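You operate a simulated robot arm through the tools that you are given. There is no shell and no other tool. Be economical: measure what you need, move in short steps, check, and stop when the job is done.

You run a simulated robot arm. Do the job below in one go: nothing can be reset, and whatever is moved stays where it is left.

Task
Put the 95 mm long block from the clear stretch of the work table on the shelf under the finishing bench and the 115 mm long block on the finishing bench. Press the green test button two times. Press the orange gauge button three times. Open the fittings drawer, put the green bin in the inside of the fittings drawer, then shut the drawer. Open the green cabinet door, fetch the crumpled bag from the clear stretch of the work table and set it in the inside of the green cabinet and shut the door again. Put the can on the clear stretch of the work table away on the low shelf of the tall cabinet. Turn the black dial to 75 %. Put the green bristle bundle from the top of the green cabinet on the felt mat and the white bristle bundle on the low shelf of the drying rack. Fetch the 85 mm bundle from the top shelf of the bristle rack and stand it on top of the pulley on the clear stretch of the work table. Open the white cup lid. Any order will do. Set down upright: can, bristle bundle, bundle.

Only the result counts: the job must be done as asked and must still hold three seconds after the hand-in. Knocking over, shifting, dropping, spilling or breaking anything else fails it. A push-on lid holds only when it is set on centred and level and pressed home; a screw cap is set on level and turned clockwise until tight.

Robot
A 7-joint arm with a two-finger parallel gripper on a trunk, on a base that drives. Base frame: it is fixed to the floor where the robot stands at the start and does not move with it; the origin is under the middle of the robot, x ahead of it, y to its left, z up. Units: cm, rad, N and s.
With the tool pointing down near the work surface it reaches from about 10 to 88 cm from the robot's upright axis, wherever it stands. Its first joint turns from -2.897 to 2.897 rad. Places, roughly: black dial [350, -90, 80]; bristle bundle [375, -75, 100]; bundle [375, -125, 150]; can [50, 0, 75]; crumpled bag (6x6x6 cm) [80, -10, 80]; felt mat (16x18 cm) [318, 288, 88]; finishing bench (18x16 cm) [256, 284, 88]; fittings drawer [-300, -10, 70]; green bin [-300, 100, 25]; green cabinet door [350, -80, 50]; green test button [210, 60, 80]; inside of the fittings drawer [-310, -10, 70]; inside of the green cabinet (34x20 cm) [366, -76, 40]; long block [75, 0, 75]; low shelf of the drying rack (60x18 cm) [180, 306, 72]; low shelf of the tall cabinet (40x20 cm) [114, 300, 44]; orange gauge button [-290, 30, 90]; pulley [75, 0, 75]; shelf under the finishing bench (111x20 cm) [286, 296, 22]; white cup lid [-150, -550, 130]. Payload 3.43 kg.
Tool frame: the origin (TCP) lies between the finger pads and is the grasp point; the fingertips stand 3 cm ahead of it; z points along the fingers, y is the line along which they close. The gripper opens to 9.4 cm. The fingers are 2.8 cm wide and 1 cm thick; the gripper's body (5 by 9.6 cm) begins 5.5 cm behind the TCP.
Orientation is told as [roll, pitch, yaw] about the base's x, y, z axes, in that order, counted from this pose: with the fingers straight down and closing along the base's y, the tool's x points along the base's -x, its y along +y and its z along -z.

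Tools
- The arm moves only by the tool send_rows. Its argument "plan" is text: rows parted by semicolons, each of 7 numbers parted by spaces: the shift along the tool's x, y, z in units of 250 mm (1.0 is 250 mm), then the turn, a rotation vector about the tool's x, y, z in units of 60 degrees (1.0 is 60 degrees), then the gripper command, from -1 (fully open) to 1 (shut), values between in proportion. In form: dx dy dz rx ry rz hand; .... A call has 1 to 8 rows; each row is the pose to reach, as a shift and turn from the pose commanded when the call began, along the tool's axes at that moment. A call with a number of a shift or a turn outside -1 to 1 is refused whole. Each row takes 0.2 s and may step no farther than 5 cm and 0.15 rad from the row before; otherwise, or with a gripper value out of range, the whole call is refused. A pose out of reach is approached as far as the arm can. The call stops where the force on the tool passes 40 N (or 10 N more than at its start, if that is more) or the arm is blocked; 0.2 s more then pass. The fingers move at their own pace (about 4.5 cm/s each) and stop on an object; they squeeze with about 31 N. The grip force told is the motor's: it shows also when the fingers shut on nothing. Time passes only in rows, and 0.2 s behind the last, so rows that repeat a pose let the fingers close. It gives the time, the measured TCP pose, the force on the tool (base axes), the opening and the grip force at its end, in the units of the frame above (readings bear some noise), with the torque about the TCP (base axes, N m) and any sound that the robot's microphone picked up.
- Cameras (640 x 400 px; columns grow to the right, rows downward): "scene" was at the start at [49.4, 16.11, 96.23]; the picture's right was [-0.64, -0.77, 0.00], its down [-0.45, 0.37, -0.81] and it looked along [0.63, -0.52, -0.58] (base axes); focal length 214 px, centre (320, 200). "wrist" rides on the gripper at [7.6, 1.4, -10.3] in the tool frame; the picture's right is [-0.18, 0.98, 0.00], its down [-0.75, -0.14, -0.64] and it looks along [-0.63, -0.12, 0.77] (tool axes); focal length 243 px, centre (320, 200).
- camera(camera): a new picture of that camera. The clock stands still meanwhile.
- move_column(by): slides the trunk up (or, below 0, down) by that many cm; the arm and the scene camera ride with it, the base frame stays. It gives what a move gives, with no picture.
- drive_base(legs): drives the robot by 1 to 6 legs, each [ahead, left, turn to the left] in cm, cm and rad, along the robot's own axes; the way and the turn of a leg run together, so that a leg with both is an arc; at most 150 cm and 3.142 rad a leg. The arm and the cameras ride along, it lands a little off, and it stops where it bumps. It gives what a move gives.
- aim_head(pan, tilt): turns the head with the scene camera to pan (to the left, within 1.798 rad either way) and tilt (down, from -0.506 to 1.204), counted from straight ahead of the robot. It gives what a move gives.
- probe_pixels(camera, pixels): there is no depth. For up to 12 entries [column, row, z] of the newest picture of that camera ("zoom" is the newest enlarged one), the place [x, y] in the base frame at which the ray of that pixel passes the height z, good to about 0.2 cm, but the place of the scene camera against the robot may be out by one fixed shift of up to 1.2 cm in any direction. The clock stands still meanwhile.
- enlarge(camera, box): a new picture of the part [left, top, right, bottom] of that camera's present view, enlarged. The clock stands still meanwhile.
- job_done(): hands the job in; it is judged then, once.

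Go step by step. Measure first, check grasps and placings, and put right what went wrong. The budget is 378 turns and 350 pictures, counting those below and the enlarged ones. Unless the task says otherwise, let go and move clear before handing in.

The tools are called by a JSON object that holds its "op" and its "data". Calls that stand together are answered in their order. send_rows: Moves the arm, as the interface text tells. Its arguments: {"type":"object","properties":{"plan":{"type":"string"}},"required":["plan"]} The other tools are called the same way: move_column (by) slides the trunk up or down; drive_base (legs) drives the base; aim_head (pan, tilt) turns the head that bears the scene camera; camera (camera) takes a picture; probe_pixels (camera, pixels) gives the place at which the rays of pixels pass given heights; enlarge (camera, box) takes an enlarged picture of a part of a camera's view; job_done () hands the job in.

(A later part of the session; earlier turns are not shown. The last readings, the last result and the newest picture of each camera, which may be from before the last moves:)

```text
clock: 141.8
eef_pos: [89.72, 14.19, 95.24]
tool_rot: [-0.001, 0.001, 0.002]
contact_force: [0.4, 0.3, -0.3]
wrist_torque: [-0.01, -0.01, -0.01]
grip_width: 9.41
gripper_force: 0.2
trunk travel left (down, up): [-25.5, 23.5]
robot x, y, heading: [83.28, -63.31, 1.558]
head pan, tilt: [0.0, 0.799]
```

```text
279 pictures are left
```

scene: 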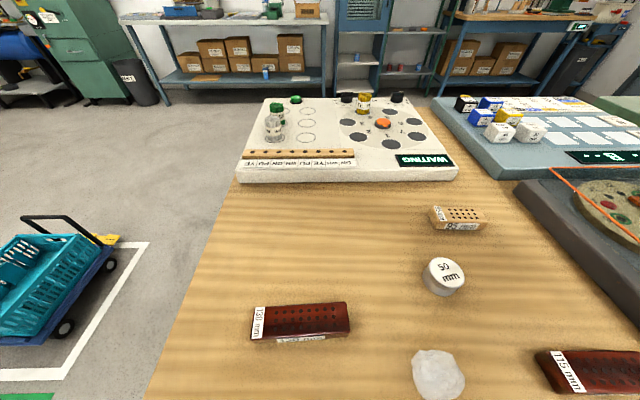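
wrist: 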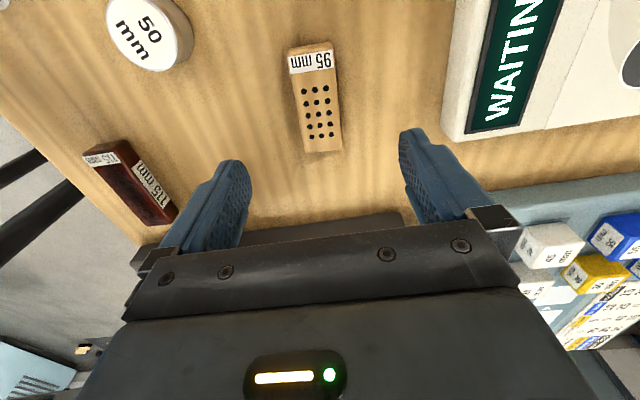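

{"op": "probe_pixels", "data": {"camera": "wrist", "pixels": [[288, 55, 83], [334, 50, 83], [306, 152, 83], [342, 150, 83], [317, 102, 83], [317, 102, 84], [290, 46, 80], [331, 41, 80], [150, 33, 84], [90, 150, 83], [178, 212, 83]]}}

```text
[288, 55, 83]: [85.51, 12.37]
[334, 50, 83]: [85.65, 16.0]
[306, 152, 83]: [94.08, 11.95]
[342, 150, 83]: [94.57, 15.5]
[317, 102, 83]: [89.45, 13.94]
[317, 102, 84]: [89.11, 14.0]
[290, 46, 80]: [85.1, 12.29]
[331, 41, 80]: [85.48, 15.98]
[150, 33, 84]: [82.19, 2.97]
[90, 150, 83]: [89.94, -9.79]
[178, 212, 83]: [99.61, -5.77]
```

Block centre ≈(90,14). I descend to TCP z≈83.3, grip and check.

{"op": "send_rows", "data": {"plan": "-0.012 -0.008 0.16 0 0 0 -1; -0.012 -0.008 0.32 0 0 0 -1; -0.012 -0.008 0.42 0 0 0 -1; -0.012 -0.008 0.478 0 0 0 -1; -0.012 -0.008 0.478 0 0 0 -1"}}

{"op": "camera", "data": {"camera": "wrist"}}

```text
clock: 143.0
eef_pos: [90.29, 14.26, 83.89]
tool_rot: [0.007, -0.01, 0.002]
contact_force: [0.8, -0.5, -0.6]
wrist_torque: [0.0, 0.01, 0.01]
grip_width: 9.43
gripper_force: 0.1
trunk travel left (down, up): [-25.5, 23.5]
robot x, y, heading: [83.12, -63.1, 1.558]
head pan, tilt: [0.0, 0.799]
```

```text
278 pictures are left
```

wrist: 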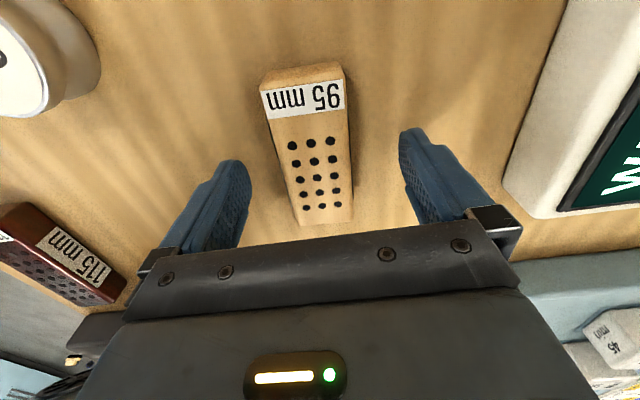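

{"op": "send_rows", "data": {"plan": "0 -0.01 0 0 0 0 -1; 0 -0.01 0 0 0 0 1; 0 -0.01 0 0 0 0 1; 0 -0.01 0 0 0 0 1; 0 -0.01 0 0 0 0 1; 0 -0.01 0 0 0 0 1; 0 -0.01 0 0 0 0 1; 0 -0.01 0 0 0 0 1"}}

{"op": "send_rows", "data": {"plan": "0 0 -0.1 0 0 0 1; 0 0 -0.25 0 0 0 1; 0 0 -0.4 0 0 0 1; 0 0 -0.55 0 0 0 1; 0 0 -0.55 0 0 0 1"}}

{"op": "camera", "data": {"camera": "wrist"}}

```text
clock: 144.8
eef_pos: [90.12, 13.94, 83.83]
tool_rot: [0.01, -0.015, 0.009]
contact_force: [-0.2, 2.1, 7.3]
wrist_torque: [-0.06, 0.07, 0.0]
grip_width: 3.9
gripper_force: 30.5
trunk travel left (down, up): [-25.5, 23.5]
robot x, y, heading: [83.32, -63.36, 1.553]
head pan, tilt: [0.0, 0.799]
```

```text
clock: 146.0
eef_pos: [90.2, 13.53, 97.08]
tool_rot: [0.0, 0.001, 0.002]
contact_force: [-0.9, -0.7, -0.6]
wrist_torque: [-0.03, 0.0, -0.01]
grip_width: 3.94
gripper_force: 31.1
trunk travel left (down, up): [-25.5, 23.5]
robot x, y, heading: [82.79, -63.32, 1.556]
head pan, tilt: [0.0, 0.799]
```

```text
277 pictures are left
```

wrist: 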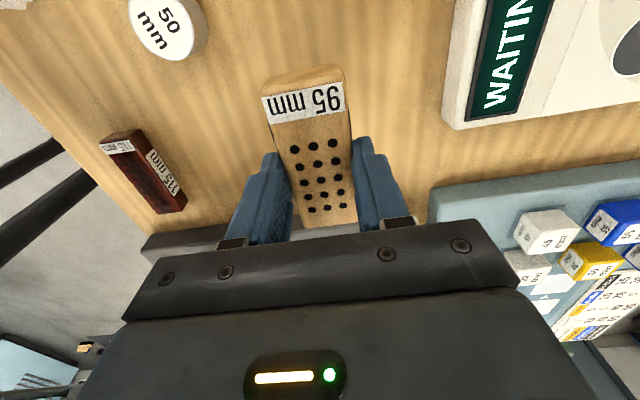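

The 95 block is held (3.9 cm). I raise the trunk and look to the +x side to learn whether I can pass round the far end of the table.

{"op": "move_column", "data": {"by": 15}}

{"op": "aim_head", "data": {"pan": -1.0, "tilt": 0.45}}

{"op": "camera", "data": {"camera": "scene"}}

{"op": "aim_head", "data": {"pan": -1.75, "tilt": 0.45}}

{"op": "camera", "data": {"camera": "scene"}}

```text
clock: 147.8
eef_pos: [90.18, 13.54, 112.03]
tool_rot: [0.0, -0.001, 0.002]
contact_force: [0.3, 0.8, 0.1]
wrist_torque: [-0.02, -0.02, -0.02]
grip_width: 3.91
gripper_force: 31.4
trunk travel left (down, up): [-40.5, 8.5]
robot x, y, heading: [83.2, -63.38, 1.551]
head pan, tilt: [0.0, 0.799]
```

```text
clock: 149.0
eef_pos: [90.12, 13.4, 112.11]
tool_rot: [0.0, 0.0, 0.003]
contact_force: [0.0, -0.2, -1.1]
wrist_torque: [-0.02, -0.03, 0.0]
grip_width: 3.9
gripper_force: 31.1
trunk travel left (down, up): [-40.5, 8.5]
robot x, y, heading: [83.49, -63.33, 1.558]
head pan, tilt: [-1.0, 0.45]
```

```text
276 pictures are left
```

scene: 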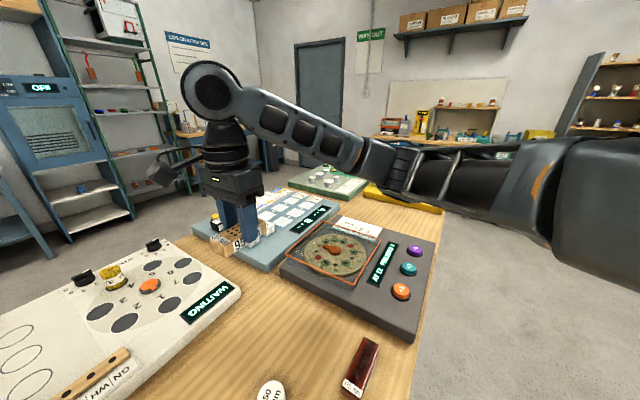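

```text
clock: 150.1
eef_pos: [90.17, 13.52, 112.07]
tool_rot: [0.0, 0.0, 0.002]
contact_force: [0.2, -0.2, -0.7]
wrist_torque: [0.01, 0.04, 0.0]
grip_width: 3.89
gripper_force: 31.2
trunk travel left (down, up): [-40.5, 8.5]
robot x, y, heading: [83.48, -63.26, 1.555]
head pan, tilt: [-1.751, 0.45]
```

```text
275 pictures are left
```

scene: 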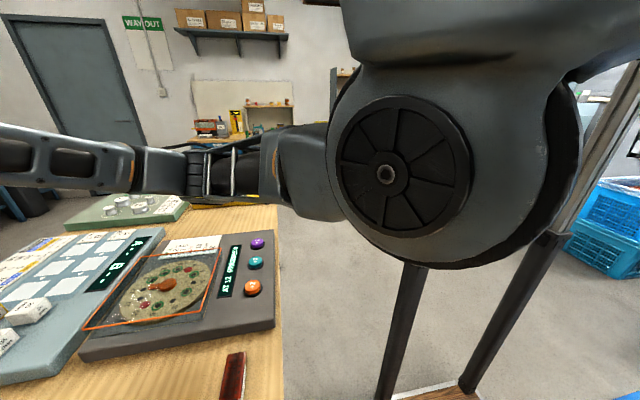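

{"op": "probe_pixels", "data": {"camera": "scene", "pixels": [[277, 215, 80], [210, 204, 80], [185, 200, 85], [105, 225, 85], [252, 287, 85], [255, 262, 85], [257, 243, 85]]}}

{"op": "drive_base", "data": {"legs": [[0, -100, 0.01]]}}

{"op": "aim_head", "data": {"pan": -1.0, "tilt": 0.45}}

{"op": "camera", "data": {"camera": "scene"}}

{"op": "aim_head", "data": {"pan": -1.75, "tilt": 0.45}}

{"op": "camera", "data": {"camera": "scene"}}

```text
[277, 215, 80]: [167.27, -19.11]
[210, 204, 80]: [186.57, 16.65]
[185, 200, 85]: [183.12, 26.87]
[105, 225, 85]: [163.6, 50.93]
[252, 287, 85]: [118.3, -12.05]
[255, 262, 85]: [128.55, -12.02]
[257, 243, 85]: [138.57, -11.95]
```

```text
clock: 155.3
eef_pos: [190.07, 12.76, 112.11]
tool_rot: [0.0, 0.001, 0.016]
contact_force: [-0.3, 0.2, -1.2]
wrist_torque: [0.03, -0.01, -0.01]
grip_width: 3.9
gripper_force: 30.7
trunk travel left (down, up): [-40.5, 8.5]
robot x, y, heading: [184.23, -63.86, 1.566]
head pan, tilt: [-1.751, 0.45]
```

```text
clock: 156.4
eef_pos: [190.01, 12.74, 112.05]
tool_rot: [0.002, 0.0, 0.015]
contact_force: [0.1, 0.4, 0.1]
wrist_torque: [-0.04, 0.0, 0.02]
grip_width: 3.89
gripper_force: 30.4
trunk travel left (down, up): [-40.5, 8.5]
robot x, y, heading: [184.45, -64.1, 1.565]
head pan, tilt: [-1.0, 0.45]
```

```text
274 pictures are left
```

scene: 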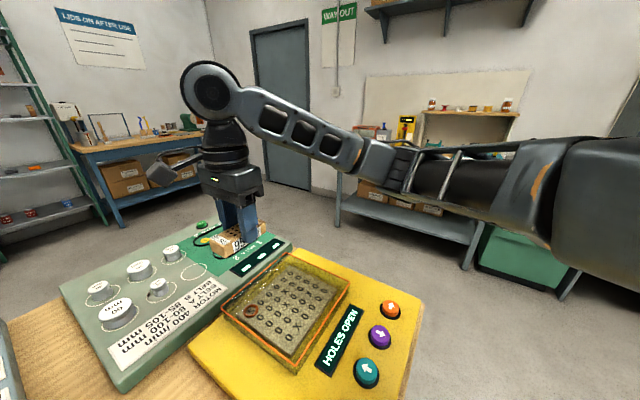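

```text
clock: 157.6
eef_pos: [190.05, 12.6, 112.1]
tool_rot: [0.0, 0.0, 0.015]
contact_force: [0.0, 0.2, -1.1]
wrist_torque: [-0.01, 0.01, -0.02]
grip_width: 3.9
gripper_force: 31.2
trunk travel left (down, up): [-40.5, 8.5]
robot x, y, heading: [183.95, -64.17, 1.57]
head pan, tilt: [-1.751, 0.45]
```

```text
273 pictures are left
```

scene: 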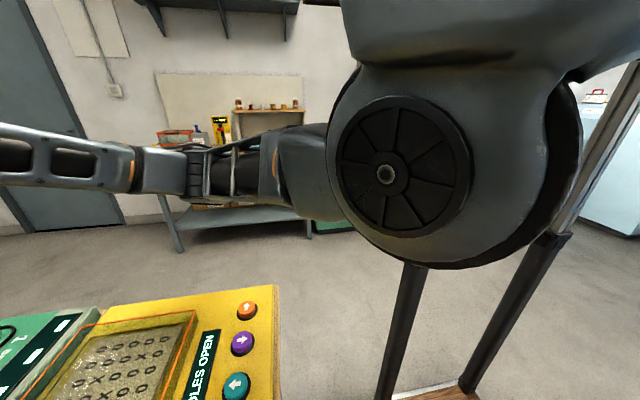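

Beyond the table's end (x≈225) there is a wide corridor to the far wall bench. I probe the clearance, then drive through to the finishing bench.

{"op": "probe_pixels", "data": {"camera": "scene", "pixels": [[183, 252, 0], [310, 237, 0], [275, 290, 85], [262, 340, 85], [247, 310, 90]]}}

{"op": "drive_base", "data": {"legs": [[0, -97, 0], [130, 0, 0], [125, 0, 0]]}}

{"op": "aim_head", "data": {"pan": 0.0, "tilt": 0.5}}

{"op": "camera", "data": {"camera": "scene"}}

```text
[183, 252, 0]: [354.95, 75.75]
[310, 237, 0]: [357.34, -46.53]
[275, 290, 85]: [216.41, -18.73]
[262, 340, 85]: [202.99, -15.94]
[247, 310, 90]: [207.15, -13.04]
```

```text
clock: 174.4
eef_pos: [284.27, 263.49, 112.09]
tool_rot: [-0.001, -0.002, 0.039]
contact_force: [0.6, 0.7, 0.2]
wrist_torque: [-0.02, -0.02, -0.02]
grip_width: 3.92
gripper_force: 30.4
trunk travel left (down, up): [-40.5, 8.5]
robot x, y, heading: [280.29, 186.4, 1.597]
head pan, tilt: [-1.751, 0.45]
```

```text
clock: 176.2
eef_pos: [284.32, 263.45, 112.1]
tool_rot: [-0.001, -0.001, 0.039]
contact_force: [0.5, -0.1, -0.2]
wrist_torque: [0.0, 0.0, -0.03]
grip_width: 3.89
gripper_force: 30.7
trunk travel left (down, up): [-40.5, 8.5]
robot x, y, heading: [280.15, 186.51, 1.592]
head pan, tilt: [0.0, 0.499]
```

```text
272 pictures are left
```

scene: 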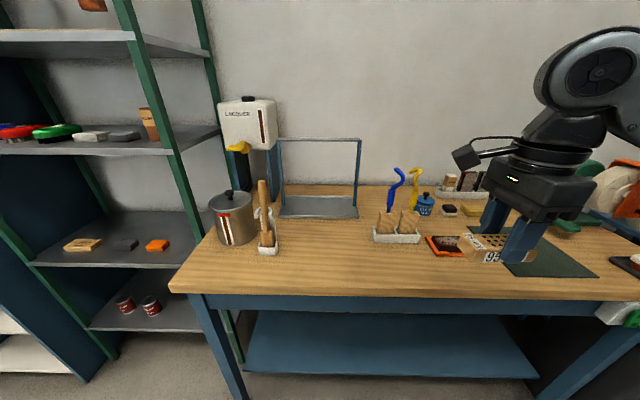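

I'm in front of the bench, hand at y=263 just before its front edge (y≈272). I back off 6 cm, lower the trunk fully and then the arm.

{"op": "drive_base", "data": {"legs": [[-6, 0, -0.025]]}}

{"op": "move_column", "data": {"by": -40}}

{"op": "send_rows", "data": {"plan": "0 0 0.18 0 0 0 1; 0 0 0.36 0 0 0 1; 0 0 0.54 0 0 0 1; 0 0 0.72 0 0 0 1; 0 0 0.9 0 0 0 1; 0 0 1 0 0 0 1; 0 0 1 0 0 0 1"}}

{"op": "camera", "data": {"camera": "scene"}}

```text
clock: 177.2
eef_pos: [286.32, 257.24, 112.1]
tool_rot: [-0.001, 0.0, 0.013]
contact_force: [0.2, 0.1, -0.9]
wrist_torque: [0.0, -0.03, 0.02]
grip_width: 3.89
gripper_force: 31.2
trunk travel left (down, up): [-40.5, 8.5]
robot x, y, heading: [280.05, 180.66, 1.568]
head pan, tilt: [0.0, 0.499]
```

```text
clock: 181.0
eef_pos: [286.36, 257.19, 72.1]
tool_rot: [0.001, -0.001, 0.012]
contact_force: [0.2, -0.6, -0.3]
wrist_torque: [-0.02, -0.02, 0.01]
grip_width: 3.9
gripper_force: 31.3
trunk travel left (down, up): [-0.5, 48.5]
robot x, y, heading: [280.18, 180.7, 1.566]
head pan, tilt: [0.0, 0.499]
```

```text
clock: 182.6
eef_pos: [286.34, 257.19, 47.03]
tool_rot: [0.001, 0.0, 0.014]
contact_force: [0.4, 0.2, -1.0]
wrist_torque: [0.01, 0.0, 0.0]
grip_width: 3.91
gripper_force: 30.8
trunk travel left (down, up): [-0.5, 48.5]
robot x, y, heading: [280.24, 180.37, 1.566]
head pan, tilt: [0.0, 0.499]
```

```text
271 pictures are left
```

scene: 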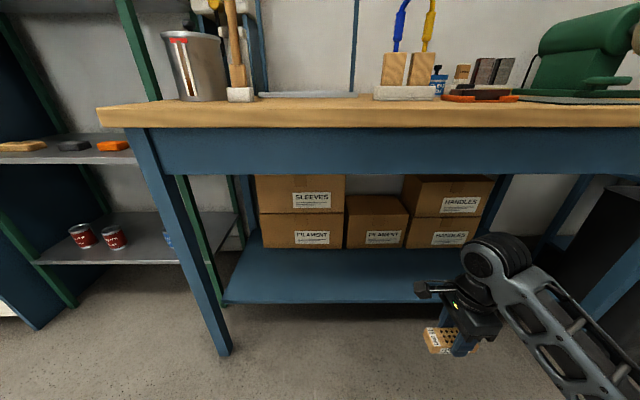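

Clear view: shelf (330,280) with boxes behind. I probe its front edge and box fronts, and descend further to z≈30.

{"op": "probe_pixels", "data": {"camera": "scene", "pixels": [[330, 302, 22], [430, 302, 22], [330, 248, 22], [440, 248, 22], [225, 302, 22], [330, 175, 74]]}}

{"op": "send_rows", "data": {"plan": "0 0 0.18 0 0 0 1; 0 0 0.36 0 0 0 1; 0 0 0.54 0 0 0 1; 0 0 0.64 0 0 0 1; 0 0 0.64 0 0 0 1"}}

```text
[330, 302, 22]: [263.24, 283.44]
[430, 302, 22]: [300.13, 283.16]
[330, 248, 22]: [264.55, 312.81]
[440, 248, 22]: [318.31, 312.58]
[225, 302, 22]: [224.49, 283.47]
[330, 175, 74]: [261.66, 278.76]
```

```text
clock: 183.8
eef_pos: [286.28, 257.22, 31.13]
tool_rot: [-0.001, 0.001, 0.016]
contact_force: [-0.7, -0.2, -1.3]
wrist_torque: [0.02, 0.0, 0.02]
grip_width: 3.91
gripper_force: 31.5
trunk travel left (down, up): [-0.5, 48.5]
robot x, y, heading: [279.84, 180.72, 1.566]
head pan, tilt: [0.0, 0.499]
```

Room: shelf front y≈283, boxes at y≈312.7. I drive in 22 cm and check the forearm against the apron.

{"op": "drive_base", "data": {"legs": [[22, 0, 0]]}}

{"op": "camera", "data": {"camera": "scene"}}

{"op": "camera", "data": {"camera": "wrist"}}

```text
clock: 185.5
eef_pos: [286.11, 279.18, 31.17]
tool_rot: [0.001, 0.0, 0.016]
contact_force: [-0.2, -0.6, -0.9]
wrist_torque: [0.04, 0.02, -0.01]
grip_width: 3.9
gripper_force: 30.7
trunk travel left (down, up): [-0.5, 48.5]
robot x, y, heading: [280.47, 202.08, 1.571]
head pan, tilt: [0.0, 0.499]
```

```text
270 pictures are left
```

scene: 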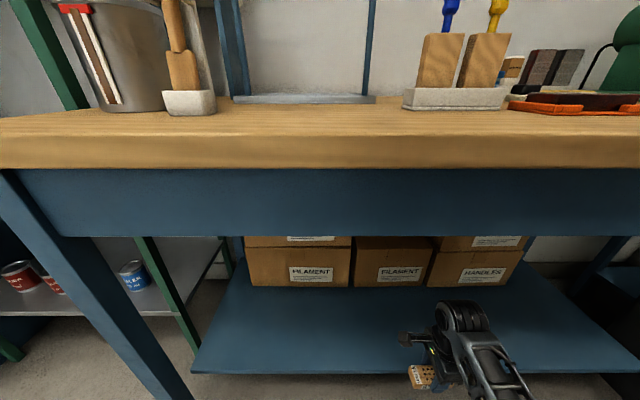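

```text
269 pictures are left
```

wrist: 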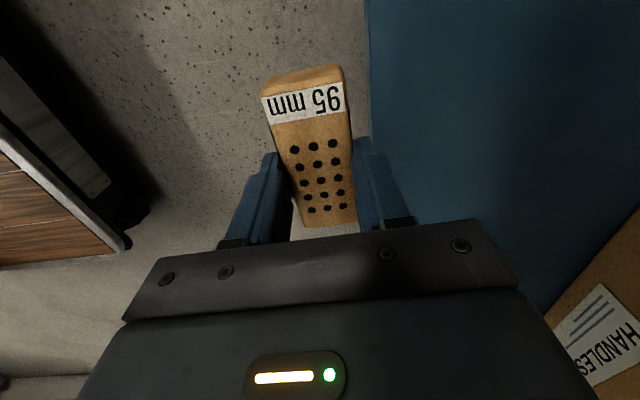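

{"op": "drive_base", "data": {"legs": [[15, 0, 0]]}}

{"op": "send_rows", "data": {"plan": "0 0 0.06 0 0 0 1; 0 0 0.12 0 0 0 1; 0 0 0.16 0 0 0 1; 0 0 0.2 0 0 0 1"}}

{"op": "camera", "data": {"camera": "wrist"}}

```text
clock: 186.9
eef_pos: [285.9, 294.49, 31.12]
tool_rot: [-0.001, 0.0, 0.019]
contact_force: [0.8, -0.3, 0.3]
wrist_torque: [-0.01, 0.01, -0.02]
grip_width: 3.89
gripper_force: 30.9
trunk travel left (down, up): [-0.5, 48.5]
robot x, y, heading: [280.05, 217.99, 1.569]
head pan, tilt: [0.0, 0.499]
```

```text
clock: 187.9
eef_pos: [285.88, 294.44, 25.97]
tool_rot: [-0.001, 0.0, 0.016]
contact_force: [0.3, 0.4, -0.6]
wrist_torque: [0.0, -0.02, 0.0]
grip_width: 3.9
gripper_force: 31.0
trunk travel left (down, up): [-0.5, 48.5]
robot x, y, heading: [280.4, 217.79, 1.572]
head pan, tilt: [0.0, 0.499]
```

```text
268 pictures are left
```

wrist: 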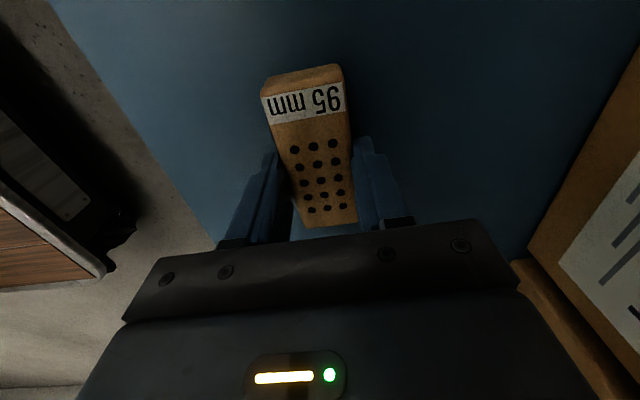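

Not yet touching at z 26. I lower in tiny steps until contact, then release.

{"op": "send_rows", "data": {"plan": "0 0 0.015 0 0 0 1; 0 0 0.03 0 0 0 1; 0 0 0.04 0 0 0 1; 0 0 0.04 0 0 0 1"}}

```text
clock: 188.9
eef_pos: [285.98, 294.59, 25.21]
tool_rot: [0.004, 0.0, 0.021]
contact_force: [-1.5, 2.1, 25.1]
wrist_torque: [-0.05, 0.05, 0.0]
grip_width: 3.91
gripper_force: 30.7
trunk travel left (down, up): [-0.5, 48.5]
robot x, y, heading: [279.74, 217.25, 1.57]
head pan, tilt: [0.0, 0.499]
```

Contact (25 N) at z 25.2. I release, rise, and back out.

{"op": "send_rows", "data": {"plan": "0 0 -0.006 0 0 0 1; 0 0 -0.006 0 0 0 -1; 0 0 -0.006 0 0 0 -1; 0 0 -0.006 0 0 0 -1; 0 0 -0.006 0 0 0 -1; 0 0 -0.12 0 0 0 -1; 0 0 -0.3 0 0 0 -1; 0 0 -0.3 0 0 0 -1"}}

{"op": "camera", "data": {"camera": "wrist"}}

{"op": "drive_base", "data": {"legs": [[-40, 0, 0]]}}

{"op": "camera", "data": {"camera": "scene"}}

```text
clock: 190.7
eef_pos: [285.91, 294.56, 32.85]
tool_rot: [0.0, 0.0, 0.016]
contact_force: [0.4, 0.1, -0.6]
wrist_torque: [0.02, 0.0, 0.0]
grip_width: 9.4
gripper_force: 0.0
trunk travel left (down, up): [-0.5, 48.5]
robot x, y, heading: [280.38, 217.76, 1.57]
head pan, tilt: [0.0, 0.499]
```

```text
267 pictures are left
```

wrist: 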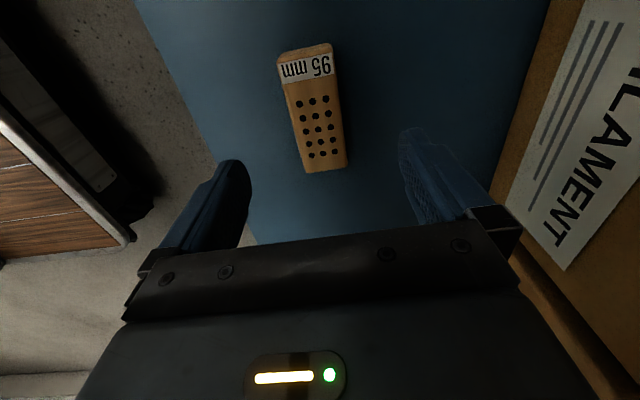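

```text
clock: 193.2
eef_pos: [285.72, 254.0, 32.83]
tool_rot: [0.001, 0.001, 0.02]
contact_force: [0.0, -0.4, -0.2]
wrist_torque: [0.01, -0.02, 0.01]
grip_width: 9.38
gripper_force: 0.0
trunk travel left (down, up): [-0.5, 48.5]
robot x, y, heading: [280.31, 176.83, 1.579]
head pan, tilt: [0.0, 0.499]
```

```text
266 pictures are left
```

scene: 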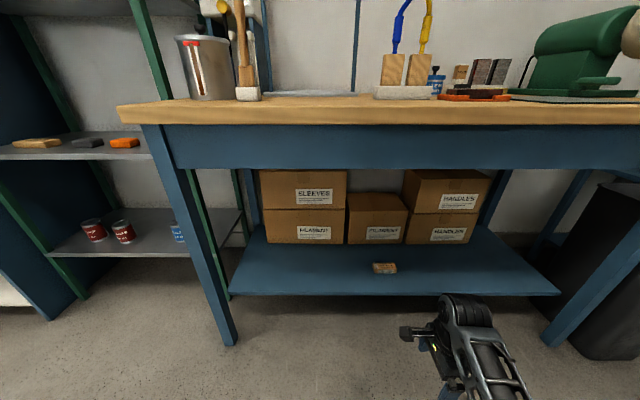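

The 95 block rests on the shelf (385,268). Next on the way back I press the green test button at the table's far end; raise arm and drive to y≈60, turning to face −x.

{"op": "send_rows", "data": {"plan": "0 0 -0.18 0 0 0 -1; 0 0 -0.36 0 0 0 -1; 0 0 -0.54 0 0 0 -1; 0 0 -0.72 0 0 0 -1; 0 0 -0.9 0 0 0 -1; 0 0 -1 0 0 0 -1; 0 0 -1 0 0 0 -1"}}

{"op": "move_column", "data": {"by": 45}}

{"op": "drive_base", "data": {"legs": [[-117, 0, 0], [0, 0, 1.565]]}}

{"op": "aim_head", "data": {"pan": 0.0, "tilt": 0.7}}

{"op": "camera", "data": {"camera": "scene"}}

{"op": "camera", "data": {"camera": "wrist"}}

```text
clock: 194.8
eef_pos: [285.84, 254.13, 57.84]
tool_rot: [0.001, 0.0, 0.019]
contact_force: [0.3, -0.4, 0.3]
wrist_torque: [0.04, 0.0, -0.02]
grip_width: 9.41
gripper_force: 0.0
out of reach, approached as far as the arm can: row 3
trunk travel left (down, up): [-0.5, 48.5]
robot x, y, heading: [280.31, 176.73, 1.573]
head pan, tilt: [0.0, 0.499]
```

```text
refused: 45 is not a number from -40 to 40
```

```text
clock: 204.2
eef_pos: [204.51, 74.32, 57.93]
tool_rot: [-0.004, -0.006, 1.473]
contact_force: [0.3, 0.4, -1.3]
wrist_torque: [-0.01, -0.03, 0.03]
grip_width: 9.39
gripper_force: 0.0
trunk travel left (down, up): [-0.5, 48.5]
robot x, y, heading: [280.67, 60.25, 3.045]
head pan, tilt: [0.0, 0.499]
stopped in leg 2: the force on the tool passed its limit at 57 N (the readings are from after the stop); the commanded pose is now the measured one
```

```text
clock: 205.0
eef_pos: [204.51, 74.34, 57.74]
tool_rot: [-0.002, -0.005, 1.472]
contact_force: [-1.2, 2.1, -0.2]
wrist_torque: [-0.23, -0.13, -0.1]
grip_width: 9.4
gripper_force: 0.1
trunk travel left (down, up): [-0.5, 48.5]
robot x, y, heading: [280.55, 60.59, 3.043]
head pan, tilt: [0.0, 0.7]
```

```text
265 pictures are left
```

scene: 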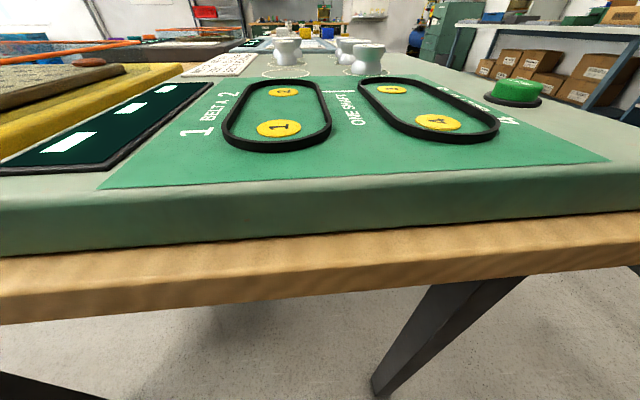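

```text
264 pictures are left
```

wrist: 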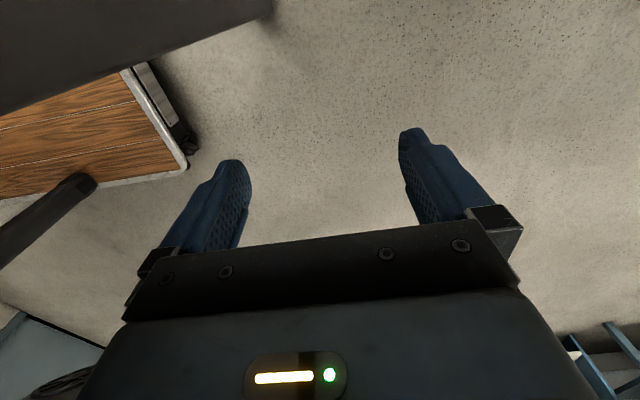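

My column call was refused (limit 40) and the low hand touched the table side at 57 N; nothing appears displaced in the picture. I turn back clear of it and raise properly.

{"op": "drive_base", "data": {"legs": [[0, 0, -0.45]]}}

{"op": "move_column", "data": {"by": 40}}

{"op": "send_rows", "data": {"plan": "0 0 -0.18 0 0 0 1; 0 0 -0.36 0 0 0 1; 0 0 -0.54 0 0 0 1; 0 0 -0.54 0 0 0 1"}}

{"op": "camera", "data": {"camera": "scene"}}

```text
clock: 206.7
eef_pos: [218.58, 106.32, 57.84]
tool_rot: [-0.004, -0.003, 1.016]
contact_force: [-0.2, 1.5, -0.6]
wrist_torque: [0.02, 0.0, 0.0]
grip_width: 9.39
gripper_force: 0.0
trunk travel left (down, up): [-0.5, 48.5]
robot x, y, heading: [280.25, 60.06, 2.583]
head pan, tilt: [0.0, 0.7]
```

```text
clock: 210.5
eef_pos: [218.72, 106.4, 97.77]
tool_rot: [-0.002, -0.005, 1.016]
contact_force: [0.7, 0.1, 0.3]
wrist_torque: [0.0, 0.0, 0.02]
grip_width: 9.37
gripper_force: 0.1
trunk travel left (down, up): [-40.5, 8.5]
robot x, y, heading: [280.38, 60.01, 2.591]
head pan, tilt: [0.0, 0.7]
```

```text
clock: 211.5
eef_pos: [218.46, 106.38, 111.47]
tool_rot: [-0.003, -0.004, 1.019]
contact_force: [0.2, -0.2, -0.2]
wrist_torque: [-0.01, 0.01, 0.0]
grip_width: 0.49
gripper_force: 0.1
trunk travel left (down, up): [-40.5, 8.5]
robot x, y, heading: [280.28, 60.04, 2.584]
head pan, tilt: [0.0, 0.7]
```

```text
263 pictures are left
```

scene: 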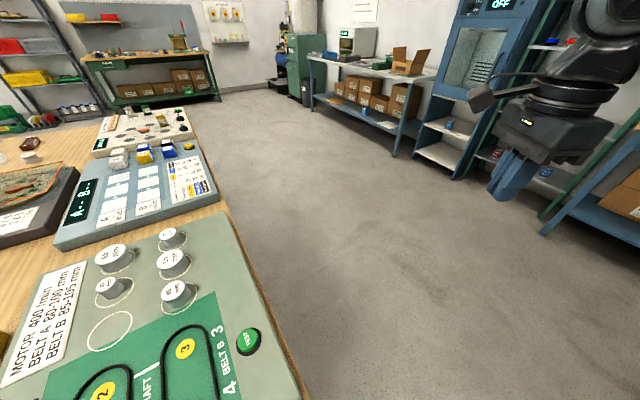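

The green TEST button is at (248,340). The gripper is now closed. I probe it at several heights.

{"op": "probe_pixels", "data": {"camera": "scene", "pixels": [[248, 341, 86], [248, 341, 88], [248, 356, 85], [303, 392, 80], [236, 238, 80]]}}

{"op": "enlarge", "data": {"camera": "scene", "box": [190, 290, 310, 400]}}

```text
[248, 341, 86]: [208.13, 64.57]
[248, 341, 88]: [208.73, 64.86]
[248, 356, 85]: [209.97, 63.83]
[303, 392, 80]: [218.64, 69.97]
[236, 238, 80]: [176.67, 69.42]
```

```text
3.64 times, centred on (250, 345) of scene
```

zoom: 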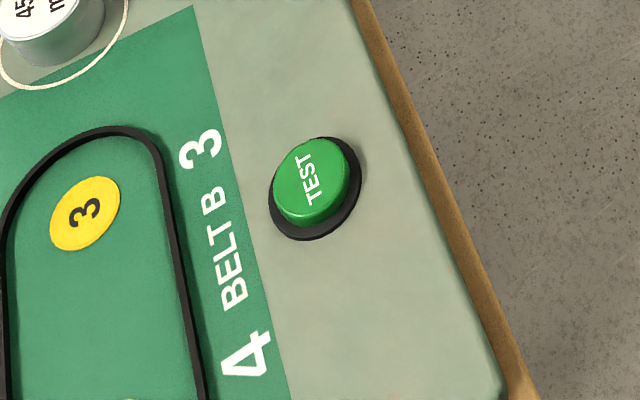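

Button ≈(208.5,64.6). I rotate the base +0.57 rad to bring the closed hand over it at z 111, then refine with the wrist camera.

{"op": "drive_base", "data": {"legs": [[0, 0, 0.57]]}}

{"op": "camera", "data": {"camera": "wrist"}}

{"op": "camera", "data": {"camera": "scene"}}

```text
clock: 213.5
eef_pos: [203.23, 65.04, 111.41]
tool_rot: [-0.005, -0.003, 1.594]
contact_force: [-0.9, -0.1, 0.6]
wrist_torque: [-0.01, 0.01, 0.0]
grip_width: 0.0
gripper_force: 30.9
trunk travel left (down, up): [-40.5, 8.5]
robot x, y, heading: [280.36, 59.85, -3.116]
head pan, tilt: [0.0, 0.7]
```

```text
261 pictures are left
```

wrist: 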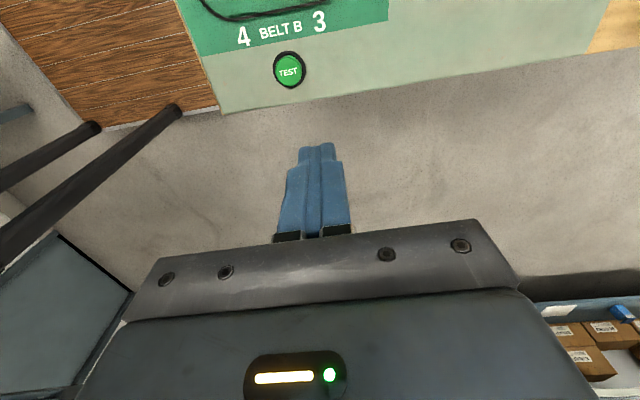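

```text
260 pictures are left
```

scene: 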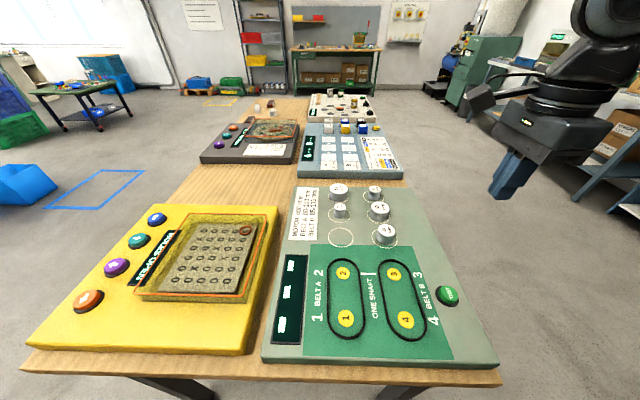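

{"op": "probe_pixels", "data": {"camera": "wrist", "pixels": [[289, 70, 86], [289, 70, 88], [289, 70, 90], [222, 112, 85]]}}

{"op": "probe_pixels", "data": {"camera": "scene", "pixels": [[447, 294, 86], [447, 294, 88], [447, 294, 90]]}}

```text
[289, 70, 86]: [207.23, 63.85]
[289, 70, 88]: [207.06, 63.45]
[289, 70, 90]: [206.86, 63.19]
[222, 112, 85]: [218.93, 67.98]
```

```text
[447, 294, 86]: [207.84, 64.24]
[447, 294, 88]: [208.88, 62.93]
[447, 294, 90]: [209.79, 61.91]
```

Button at ≈(207.3,63.7), top ≈87. I move over it and down to z≈94.

{"op": "send_rows", "data": {"plan": "0.03 -0.08 0.12 0 0 0 1; 0.057 -0.163 0.24 0 0 0 1; 0.057 -0.163 0.4 0 0 0 1; 0.057 -0.163 0.55 0 0 0 1; 0.057 -0.163 0.68 0 0 0 1; 0.057 -0.163 0.68 0 0 0 1"}}

{"op": "camera", "data": {"camera": "wrist"}}

{"op": "enlarge", "data": {"camera": "scene", "box": [360, 200, 520, 320]}}

```text
clock: 214.9
eef_pos: [207.28, 63.64, 94.66]
tool_rot: [-0.003, -0.005, 1.594]
contact_force: [-0.4, -1.1, -0.5]
wrist_torque: [-0.02, -0.01, -0.02]
grip_width: 0.01
gripper_force: 31.2
trunk travel left (down, up): [-40.5, 8.5]
robot x, y, heading: [280.58, 60.18, -3.116]
head pan, tilt: [0.0, 0.7]
```

```text
259 pictures are left
```

wrist: 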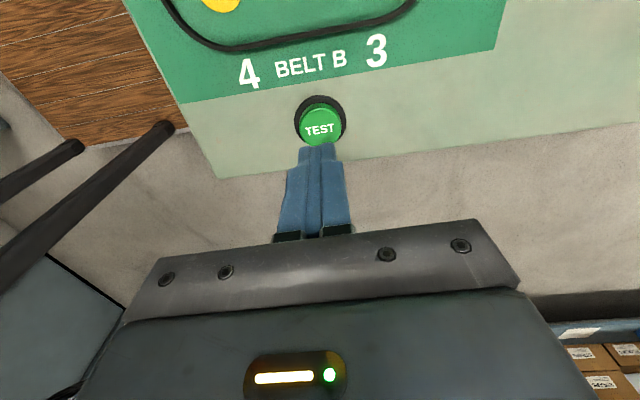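

```text
3.33 times, centred on (440, 260) of scene
```

zoom: 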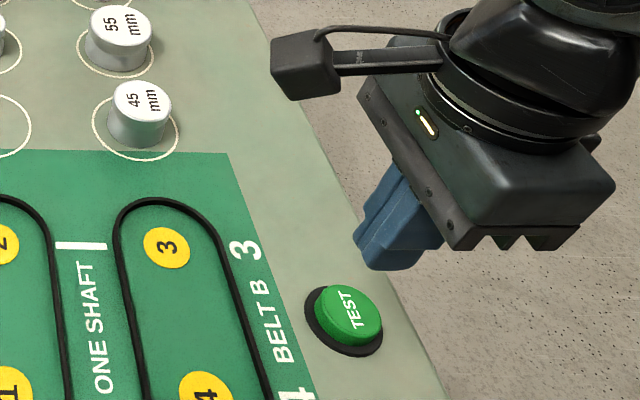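

{"op": "probe_pixels", "data": {"camera": "wrist", "pixels": [[321, 124, 87], [321, 124, 89], [321, 124, 85]]}}

{"op": "probe_pixels", "data": {"camera": "zoom", "pixels": [[348, 310, 87], [348, 310, 89]]}}

```text
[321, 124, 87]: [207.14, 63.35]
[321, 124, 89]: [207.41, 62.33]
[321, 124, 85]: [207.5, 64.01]
```

```text
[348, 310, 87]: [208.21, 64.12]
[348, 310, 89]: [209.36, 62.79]
```

Aligned. I press down in small steps and watch force/sound.

{"op": "send_rows", "data": {"plan": "0.01 0 0.1 0 0 0 1; 0.01 0 0.16 0 0 0 1; 0.01 0 0.19 0 0 0 1; 0.01 0 0.21 0 0 0 1; 0.01 0 0.23 0 0 0 1"}}

```text
clock: 216.1
eef_pos: [207.28, 63.37, 88.88]
tool_rot: [-0.006, -0.004, 1.595]
contact_force: [0.3, 0.2, 0.3]
wrist_torque: [0.0, -0.01, 0.01]
grip_width: 0.02
gripper_force: 31.5
trunk travel left (down, up): [-40.5, 8.5]
robot x, y, heading: [280.58, 59.99, -3.118]
head pan, tilt: [0.0, 0.7]
```

{"op": "send_rows", "data": {"plan": "0 0 0.02 0 0 0 1; 0 0 0.04 0 0 0 1; 0 0 0.06 0 0 0 1; 0 0 0.08 0 0 0 1"}}

{"op": "enlarge", "data": {"camera": "scene", "box": [360, 200, 520, 320]}}

```text
clock: 216.8
eef_pos: [207.35, 63.46, 88.12]
tool_rot: [0.006, -0.004, 1.597]
contact_force: [5.2, -3.5, 21.3]
wrist_torque: [-0.02, -0.04, 0.02]
grip_width: 0.0
gripper_force: 30.3
trunk travel left (down, up): [-40.5, 8.5]
robot x, y, heading: [280.29, 59.72, -3.117]
head pan, tilt: [0.0, 0.7]
heard: click
stopped in row 3: the force on the tool passed its limit at 45 N (the readings are from after the stop); the commanded pose is now the measured one
```

```text
3.33 times, centred on (440, 260) of scene
```

zoom: 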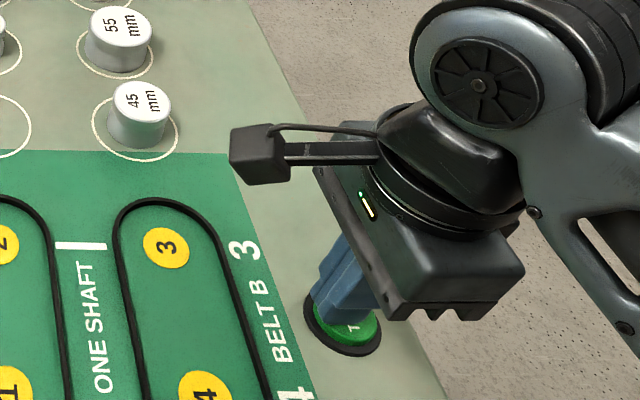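

One click. I release fully (up 2 cm), then press a second time.

{"op": "send_rows", "data": {"plan": "0 0 -0.05 0 0 0 1; 0 0 -0.1 0 0 0 1; 0 0 -0.1 0 0 0 1"}}

{"op": "send_rows", "data": {"plan": "0 0 0.04 0 0 0 1; 0 0 0.07 0 0 0 1; 0 0 0.09 0 0 0 1; 0 0 0.105 0 0 0 1; 0 0 0.12 0 0 0 1"}}

{"op": "send_rows", "data": {"plan": "0 0 -0.1 0 0 0 1; 0 0 -0.25 0 0 0 1; 0 0 -0.4 0 0 0 1; 0 0 -0.55 0 0 0 1; 0 0 -0.7 0 0 0 1; 0 0 -0.85 0 0 0 1; 0 0 -1 0 0 0 1; 0 0 -1 0 0 0 1"}}

```text
clock: 217.7
eef_pos: [207.33, 63.32, 90.13]
tool_rot: [0.002, -0.001, 1.595]
contact_force: [0.8, -0.6, 0.0]
wrist_torque: [0.0, -0.01, -0.02]
grip_width: 0.0
gripper_force: 31.3
trunk travel left (down, up): [-40.5, 8.5]
robot x, y, heading: [280.73, 60.31, -3.119]
head pan, tilt: [0.0, 0.7]
```

```text
clock: 218.7
eef_pos: [207.31, 63.49, 88.25]
tool_rot: [0.015, -0.004, 1.597]
contact_force: [4.6, -3.7, 20.4]
wrist_torque: [-0.03, -0.04, -0.04]
grip_width: 0.01
gripper_force: 30.5
trunk travel left (down, up): [-40.5, 8.5]
robot x, y, heading: [280.15, 60.14, -3.117]
head pan, tilt: [0.0, 0.7]
heard: click
stopped in row 5: the force on the tool passed its limit at 45 N (the readings are from after the stop); the commanded pose is now the measured one
```

```text
clock: 220.5
eef_pos: [207.5, 63.38, 112.73]
tool_rot: [0.007, -0.005, 1.596]
contact_force: [0.2, 0.5, 0.1]
wrist_torque: [-0.03, 0.02, 0.01]
grip_width: 0.02
gripper_force: 30.7
trunk travel left (down, up): [-40.5, 8.5]
robot x, y, heading: [280.13, 59.93, -3.12]
head pan, tilt: [0.0, 0.7]
```

Two clicks in total. Now I fetch the 115 block: turn to face +y, back down the corridor, and sidestep along the table's right side.

{"op": "drive_base", "data": {"legs": [[0, 0, -1.596], [-123, 0, 0], [0, 95, 0], [0, 95, 0]]}}

{"op": "aim_head", "data": {"pan": 0.0, "tilt": 0.9}}

{"op": "camera", "data": {"camera": "scene"}}

{"op": "camera", "data": {"camera": "wrist"}}

```text
clock: 239.7
eef_pos: [95.36, 3.89, 112.72]
tool_rot: [0.007, -0.004, 0.038]
contact_force: [0.9, -0.9, -0.1]
wrist_torque: [-0.02, 0.0, 0.0]
grip_width: 0.0
gripper_force: 31.2
trunk travel left (down, up): [-40.5, 8.5]
robot x, y, heading: [93.06, -69.03, 1.606]
head pan, tilt: [0.0, 0.7]
```

```text
clock: 240.4
eef_pos: [95.34, 3.83, 112.64]
tool_rot: [0.008, -0.004, 0.038]
contact_force: [0.9, -0.1, -1.3]
wrist_torque: [0.01, 0.03, -0.03]
grip_width: 0.0
gripper_force: 31.1
trunk travel left (down, up): [-40.5, 8.5]
robot x, y, heading: [93.28, -68.85, 1.611]
head pan, tilt: [0.0, 0.901]
```

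```text
256 pictures are left
```

scene: 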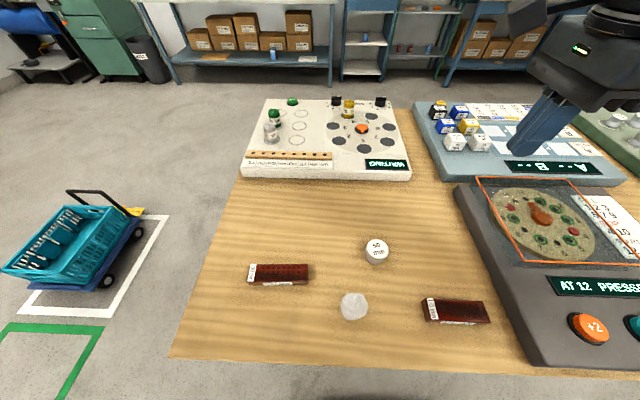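

```text
255 pictures are left
```

wrist: 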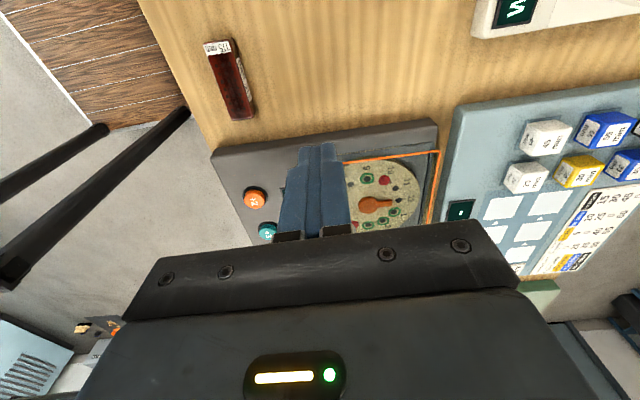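

{"op": "probe_pixels", "data": {"camera": "wrist", "pixels": [[207, 55, 82.5], [229, 52, 82.5], [230, 118, 82.5], [247, 117, 82.5], [228, 85, 82.5], [204, 43, 82.5], [229, 39, 82.5]]}}

{"op": "enlarge", "data": {"camera": "wrist", "box": [170, 10, 310, 140]}}

{"op": "probe_pixels", "data": {"camera": "scene", "pixels": [[423, 298, 83], [488, 302, 83], [490, 323, 80], [430, 322, 80], [375, 246, 83.5], [353, 306, 82]]}}

```text
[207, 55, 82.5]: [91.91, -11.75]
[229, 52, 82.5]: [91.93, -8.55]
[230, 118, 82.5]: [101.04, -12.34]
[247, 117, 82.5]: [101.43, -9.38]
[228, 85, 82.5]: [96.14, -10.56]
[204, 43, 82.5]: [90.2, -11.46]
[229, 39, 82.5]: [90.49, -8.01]
```

```text
3.08 times, centred on (240, 75) of wrist
```

zoom: 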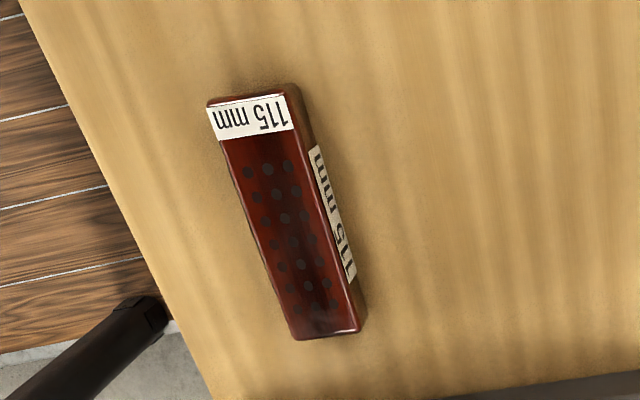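

```text
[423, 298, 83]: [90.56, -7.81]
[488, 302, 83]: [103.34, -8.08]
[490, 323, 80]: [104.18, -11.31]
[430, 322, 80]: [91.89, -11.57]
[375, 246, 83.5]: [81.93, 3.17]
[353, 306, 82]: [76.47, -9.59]
```

Block 115: centre ≈(95.8,−10.4), yaw ≈−0.1. I move above it to z≈92, opening the gripper and turning to match.

{"op": "send_rows", "data": {"plan": "0 -0.12 0.1 0 0 0.04 -1; 0 -0.24 0.2 0 0 0.08 -1; 0 -0.36 0.3 0 0 0.132 -1; 0 -0.48 0.4 0 0 0.132 -1; 0.002 -0.571 0.53 0 0 0.132 -1; 0.002 -0.571 0.7 0 0 0.132 -1; 0.002 -0.571 0.83 0 0 0.132 -1; 0.002 -0.571 0.83 0 0 0.132 -1"}}

{"op": "camera", "data": {"camera": "wrist"}}

```text
clock: 242.2
eef_pos: [95.89, -10.19, 91.75]
tool_rot: [0.008, 0.0, -0.102]
contact_force: [-0.6, 0.8, -0.6]
wrist_torque: [0.02, -0.02, -0.02]
grip_width: 9.39
gripper_force: 0.1
trunk travel left (down, up): [-40.5, 8.5]
robot x, y, heading: [92.9, -69.07, 1.611]
head pan, tilt: [0.0, 0.901]
```

```text
253 pictures are left
```

wrist: 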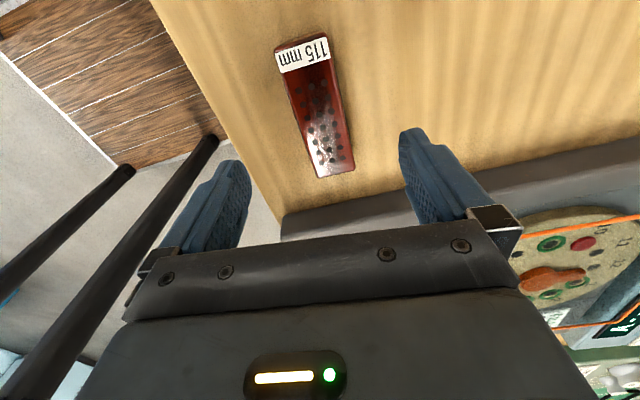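

{"op": "send_rows", "data": {"plan": "0 -0.004 0.15 0 0 0 -1; 0 -0.004 0.27 0 0 0 -1; 0 -0.004 0.325 0 0 0 -1; 0 -0.004 0.325 0 0 0 -1; 0 -0.004 0.325 0 0 0 1; 0 -0.004 0.325 0 0 0 1; 0 -0.004 0.325 0 0 0 1; 0 -0.004 0.325 0 0 0 1"}}

{"op": "send_rows", "data": {"plan": "0 0 0 0 0 0 1; 0 0 0 0 0 0 1; 0 0 -0.12 0 0 0 1; 0 0 -0.3 0 0 0 1; 0 0 -0.48 0 0 0 1; 0 0 -0.48 0 0 0 1"}}

{"op": "camera", "data": {"camera": "wrist"}}

```text
clock: 244.1
eef_pos: [95.93, -10.25, 83.61]
tool_rot: [0.007, -0.002, -0.101]
contact_force: [-0.1, -0.4, -0.7]
wrist_torque: [0.0, 0.01, 0.02]
grip_width: 3.92
gripper_force: 30.6
trunk travel left (down, up): [-40.5, 8.5]
robot x, y, heading: [92.96, -69.15, 1.609]
head pan, tilt: [0.0, 0.901]
```

```text
clock: 245.4
eef_pos: [95.74, -10.4, 95.46]
tool_rot: [0.009, -0.003, -0.1]
contact_force: [-0.2, 0.0, -0.1]
wrist_torque: [0.03, -0.01, 0.04]
grip_width: 3.93
gripper_force: 31.2
trunk travel left (down, up): [-40.5, 8.5]
robot x, y, heading: [92.93, -69.18, 1.607]
head pan, tilt: [0.0, 0.901]
```

```text
252 pictures are left
```

wrist: 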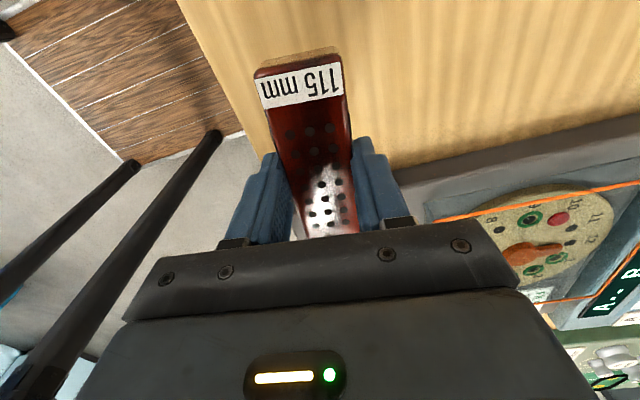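

The 115 block is held (3.9 cm). I raise and drive through the corridor to the finishing bench.

{"op": "send_rows", "data": {"plan": "0 0 -0.18 0 0 0 1; 0 0 -0.36 0 0 0 1; 0 0 -0.54 0 0 0 1; 0 0 -0.72 0 0 0 1; 0 0 -0.72 0 0 0 1"}}

{"op": "drive_base", "data": {"legs": [[0, 0, -0.036], [0, -95, 0], [0, -93, 0], [130, 0, 0], [118, 0, 0]]}}

{"op": "aim_head", "data": {"pan": 0.2, "tilt": 0.7}}

{"op": "camera", "data": {"camera": "scene"}}

```text
clock: 246.7
eef_pos: [95.87, -9.69, 113.94]
tool_rot: [0.006, -0.002, -0.102]
contact_force: [-0.4, -0.1, -0.6]
wrist_torque: [-0.02, -0.02, -0.03]
grip_width: 3.9
gripper_force: 31.2
out of reach, approached as far as the arm can: row 2, 3, 4, 5
trunk travel left (down, up): [-40.5, 8.5]
robot x, y, heading: [93.09, -69.18, 1.608]
head pan, tilt: [0.0, 0.901]
```

```text
clock: 268.4
eef_pos: [289.25, 237.75, 113.83]
tool_rot: [0.007, -0.002, -0.149]
contact_force: [0.4, -0.5, -1.1]
wrist_torque: [-0.02, -0.01, -0.01]
grip_width: 3.93
gripper_force: 30.5
trunk travel left (down, up): [-40.5, 8.5]
robot x, y, heading: [283.38, 178.38, 1.56]
head pan, tilt: [0.0, 0.901]
```

```text
clock: 269.1
eef_pos: [289.19, 237.65, 113.74]
tool_rot: [0.007, -0.002, -0.148]
contact_force: [0.2, -0.1, -0.3]
wrist_torque: [0.02, 0.0, -0.02]
grip_width: 3.92
gripper_force: 30.7
trunk travel left (down, up): [-40.5, 8.5]
robot x, y, heading: [283.19, 178.58, 1.561]
head pan, tilt: [0.201, 0.7]
```

```text
251 pictures are left
```

scene: 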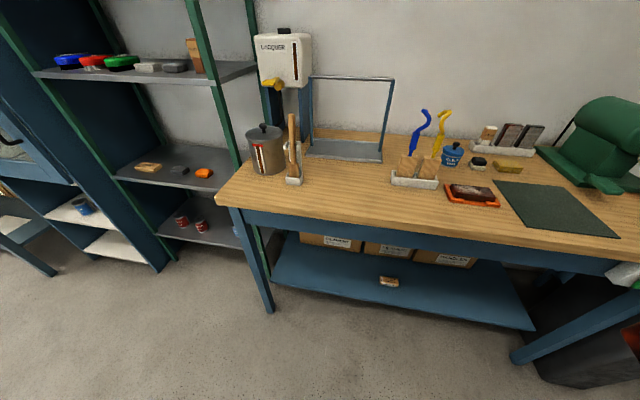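

The free bench patch is around (345,190). I probe it and the neighbours.

{"op": "probe_pixels", "data": {"camera": "scene", "pixels": [[345, 190, 88], [292, 184, 88], [392, 184, 88], [437, 190, 88], [345, 160, 88], [345, 215, 88], [500, 182, 88], [612, 237, 88], [522, 225, 88], [560, 184, 88]]}}

```text
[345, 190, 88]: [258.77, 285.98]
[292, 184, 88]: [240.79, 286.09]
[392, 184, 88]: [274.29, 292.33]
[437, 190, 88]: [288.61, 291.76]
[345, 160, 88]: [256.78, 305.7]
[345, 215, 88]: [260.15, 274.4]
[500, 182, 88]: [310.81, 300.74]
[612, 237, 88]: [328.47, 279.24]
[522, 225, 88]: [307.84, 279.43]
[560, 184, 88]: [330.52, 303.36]
```

I drive left 32 cm and ahead 26 cm, then extend the arm over the patch.

{"op": "drive_base", "data": {"legs": [[26, 32, 0.01]]}}

{"op": "send_rows", "data": {"plan": "0 0.18 0.02 0 0 -0.05 1; 0 0.36 0.05 0 0 -0.1 1; 0 0.54 0.1 0 0 -0.14 1; 0 0.7 0.2 0 0 -0.14 1; 0 0.78 0.35 0 0 -0.14 1; 0 0.78 0.5 0 0 -0.14 1; 0 0.78 0.5 0 0 -0.14 1"}}

{"op": "camera", "data": {"camera": "scene"}}

{"op": "camera", "data": {"camera": "wrist"}}

```text
clock: 271.7
eef_pos: [256.28, 264.41, 113.88]
tool_rot: [0.008, -0.001, -0.145]
contact_force: [-0.4, 0.3, -0.4]
wrist_torque: [0.0, 0.01, 0.03]
grip_width: 3.91
gripper_force: 30.8
trunk travel left (down, up): [-40.5, 8.5]
robot x, y, heading: [250.79, 205.17, 1.563]
head pan, tilt: [0.201, 0.7]
```

```text
clock: 273.3
eef_pos: [258.98, 284.0, 101.27]
tool_rot: [0.007, -0.005, 0.002]
contact_force: [0.2, 0.5, -0.1]
wrist_torque: [0.01, -0.01, 0.02]
grip_width: 3.92
gripper_force: 30.8
trunk travel left (down, up): [-40.5, 8.5]
robot x, y, heading: [250.6, 205.38, 1.562]
head pan, tilt: [0.201, 0.7]
```

```text
250 pictures are left
```

scene: 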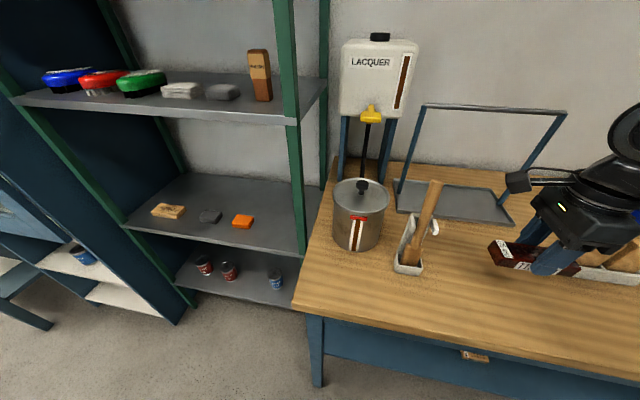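

```text
249 pictures are left
```

wrist: 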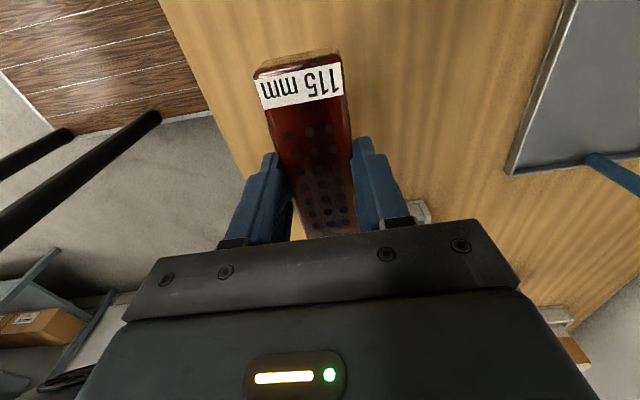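

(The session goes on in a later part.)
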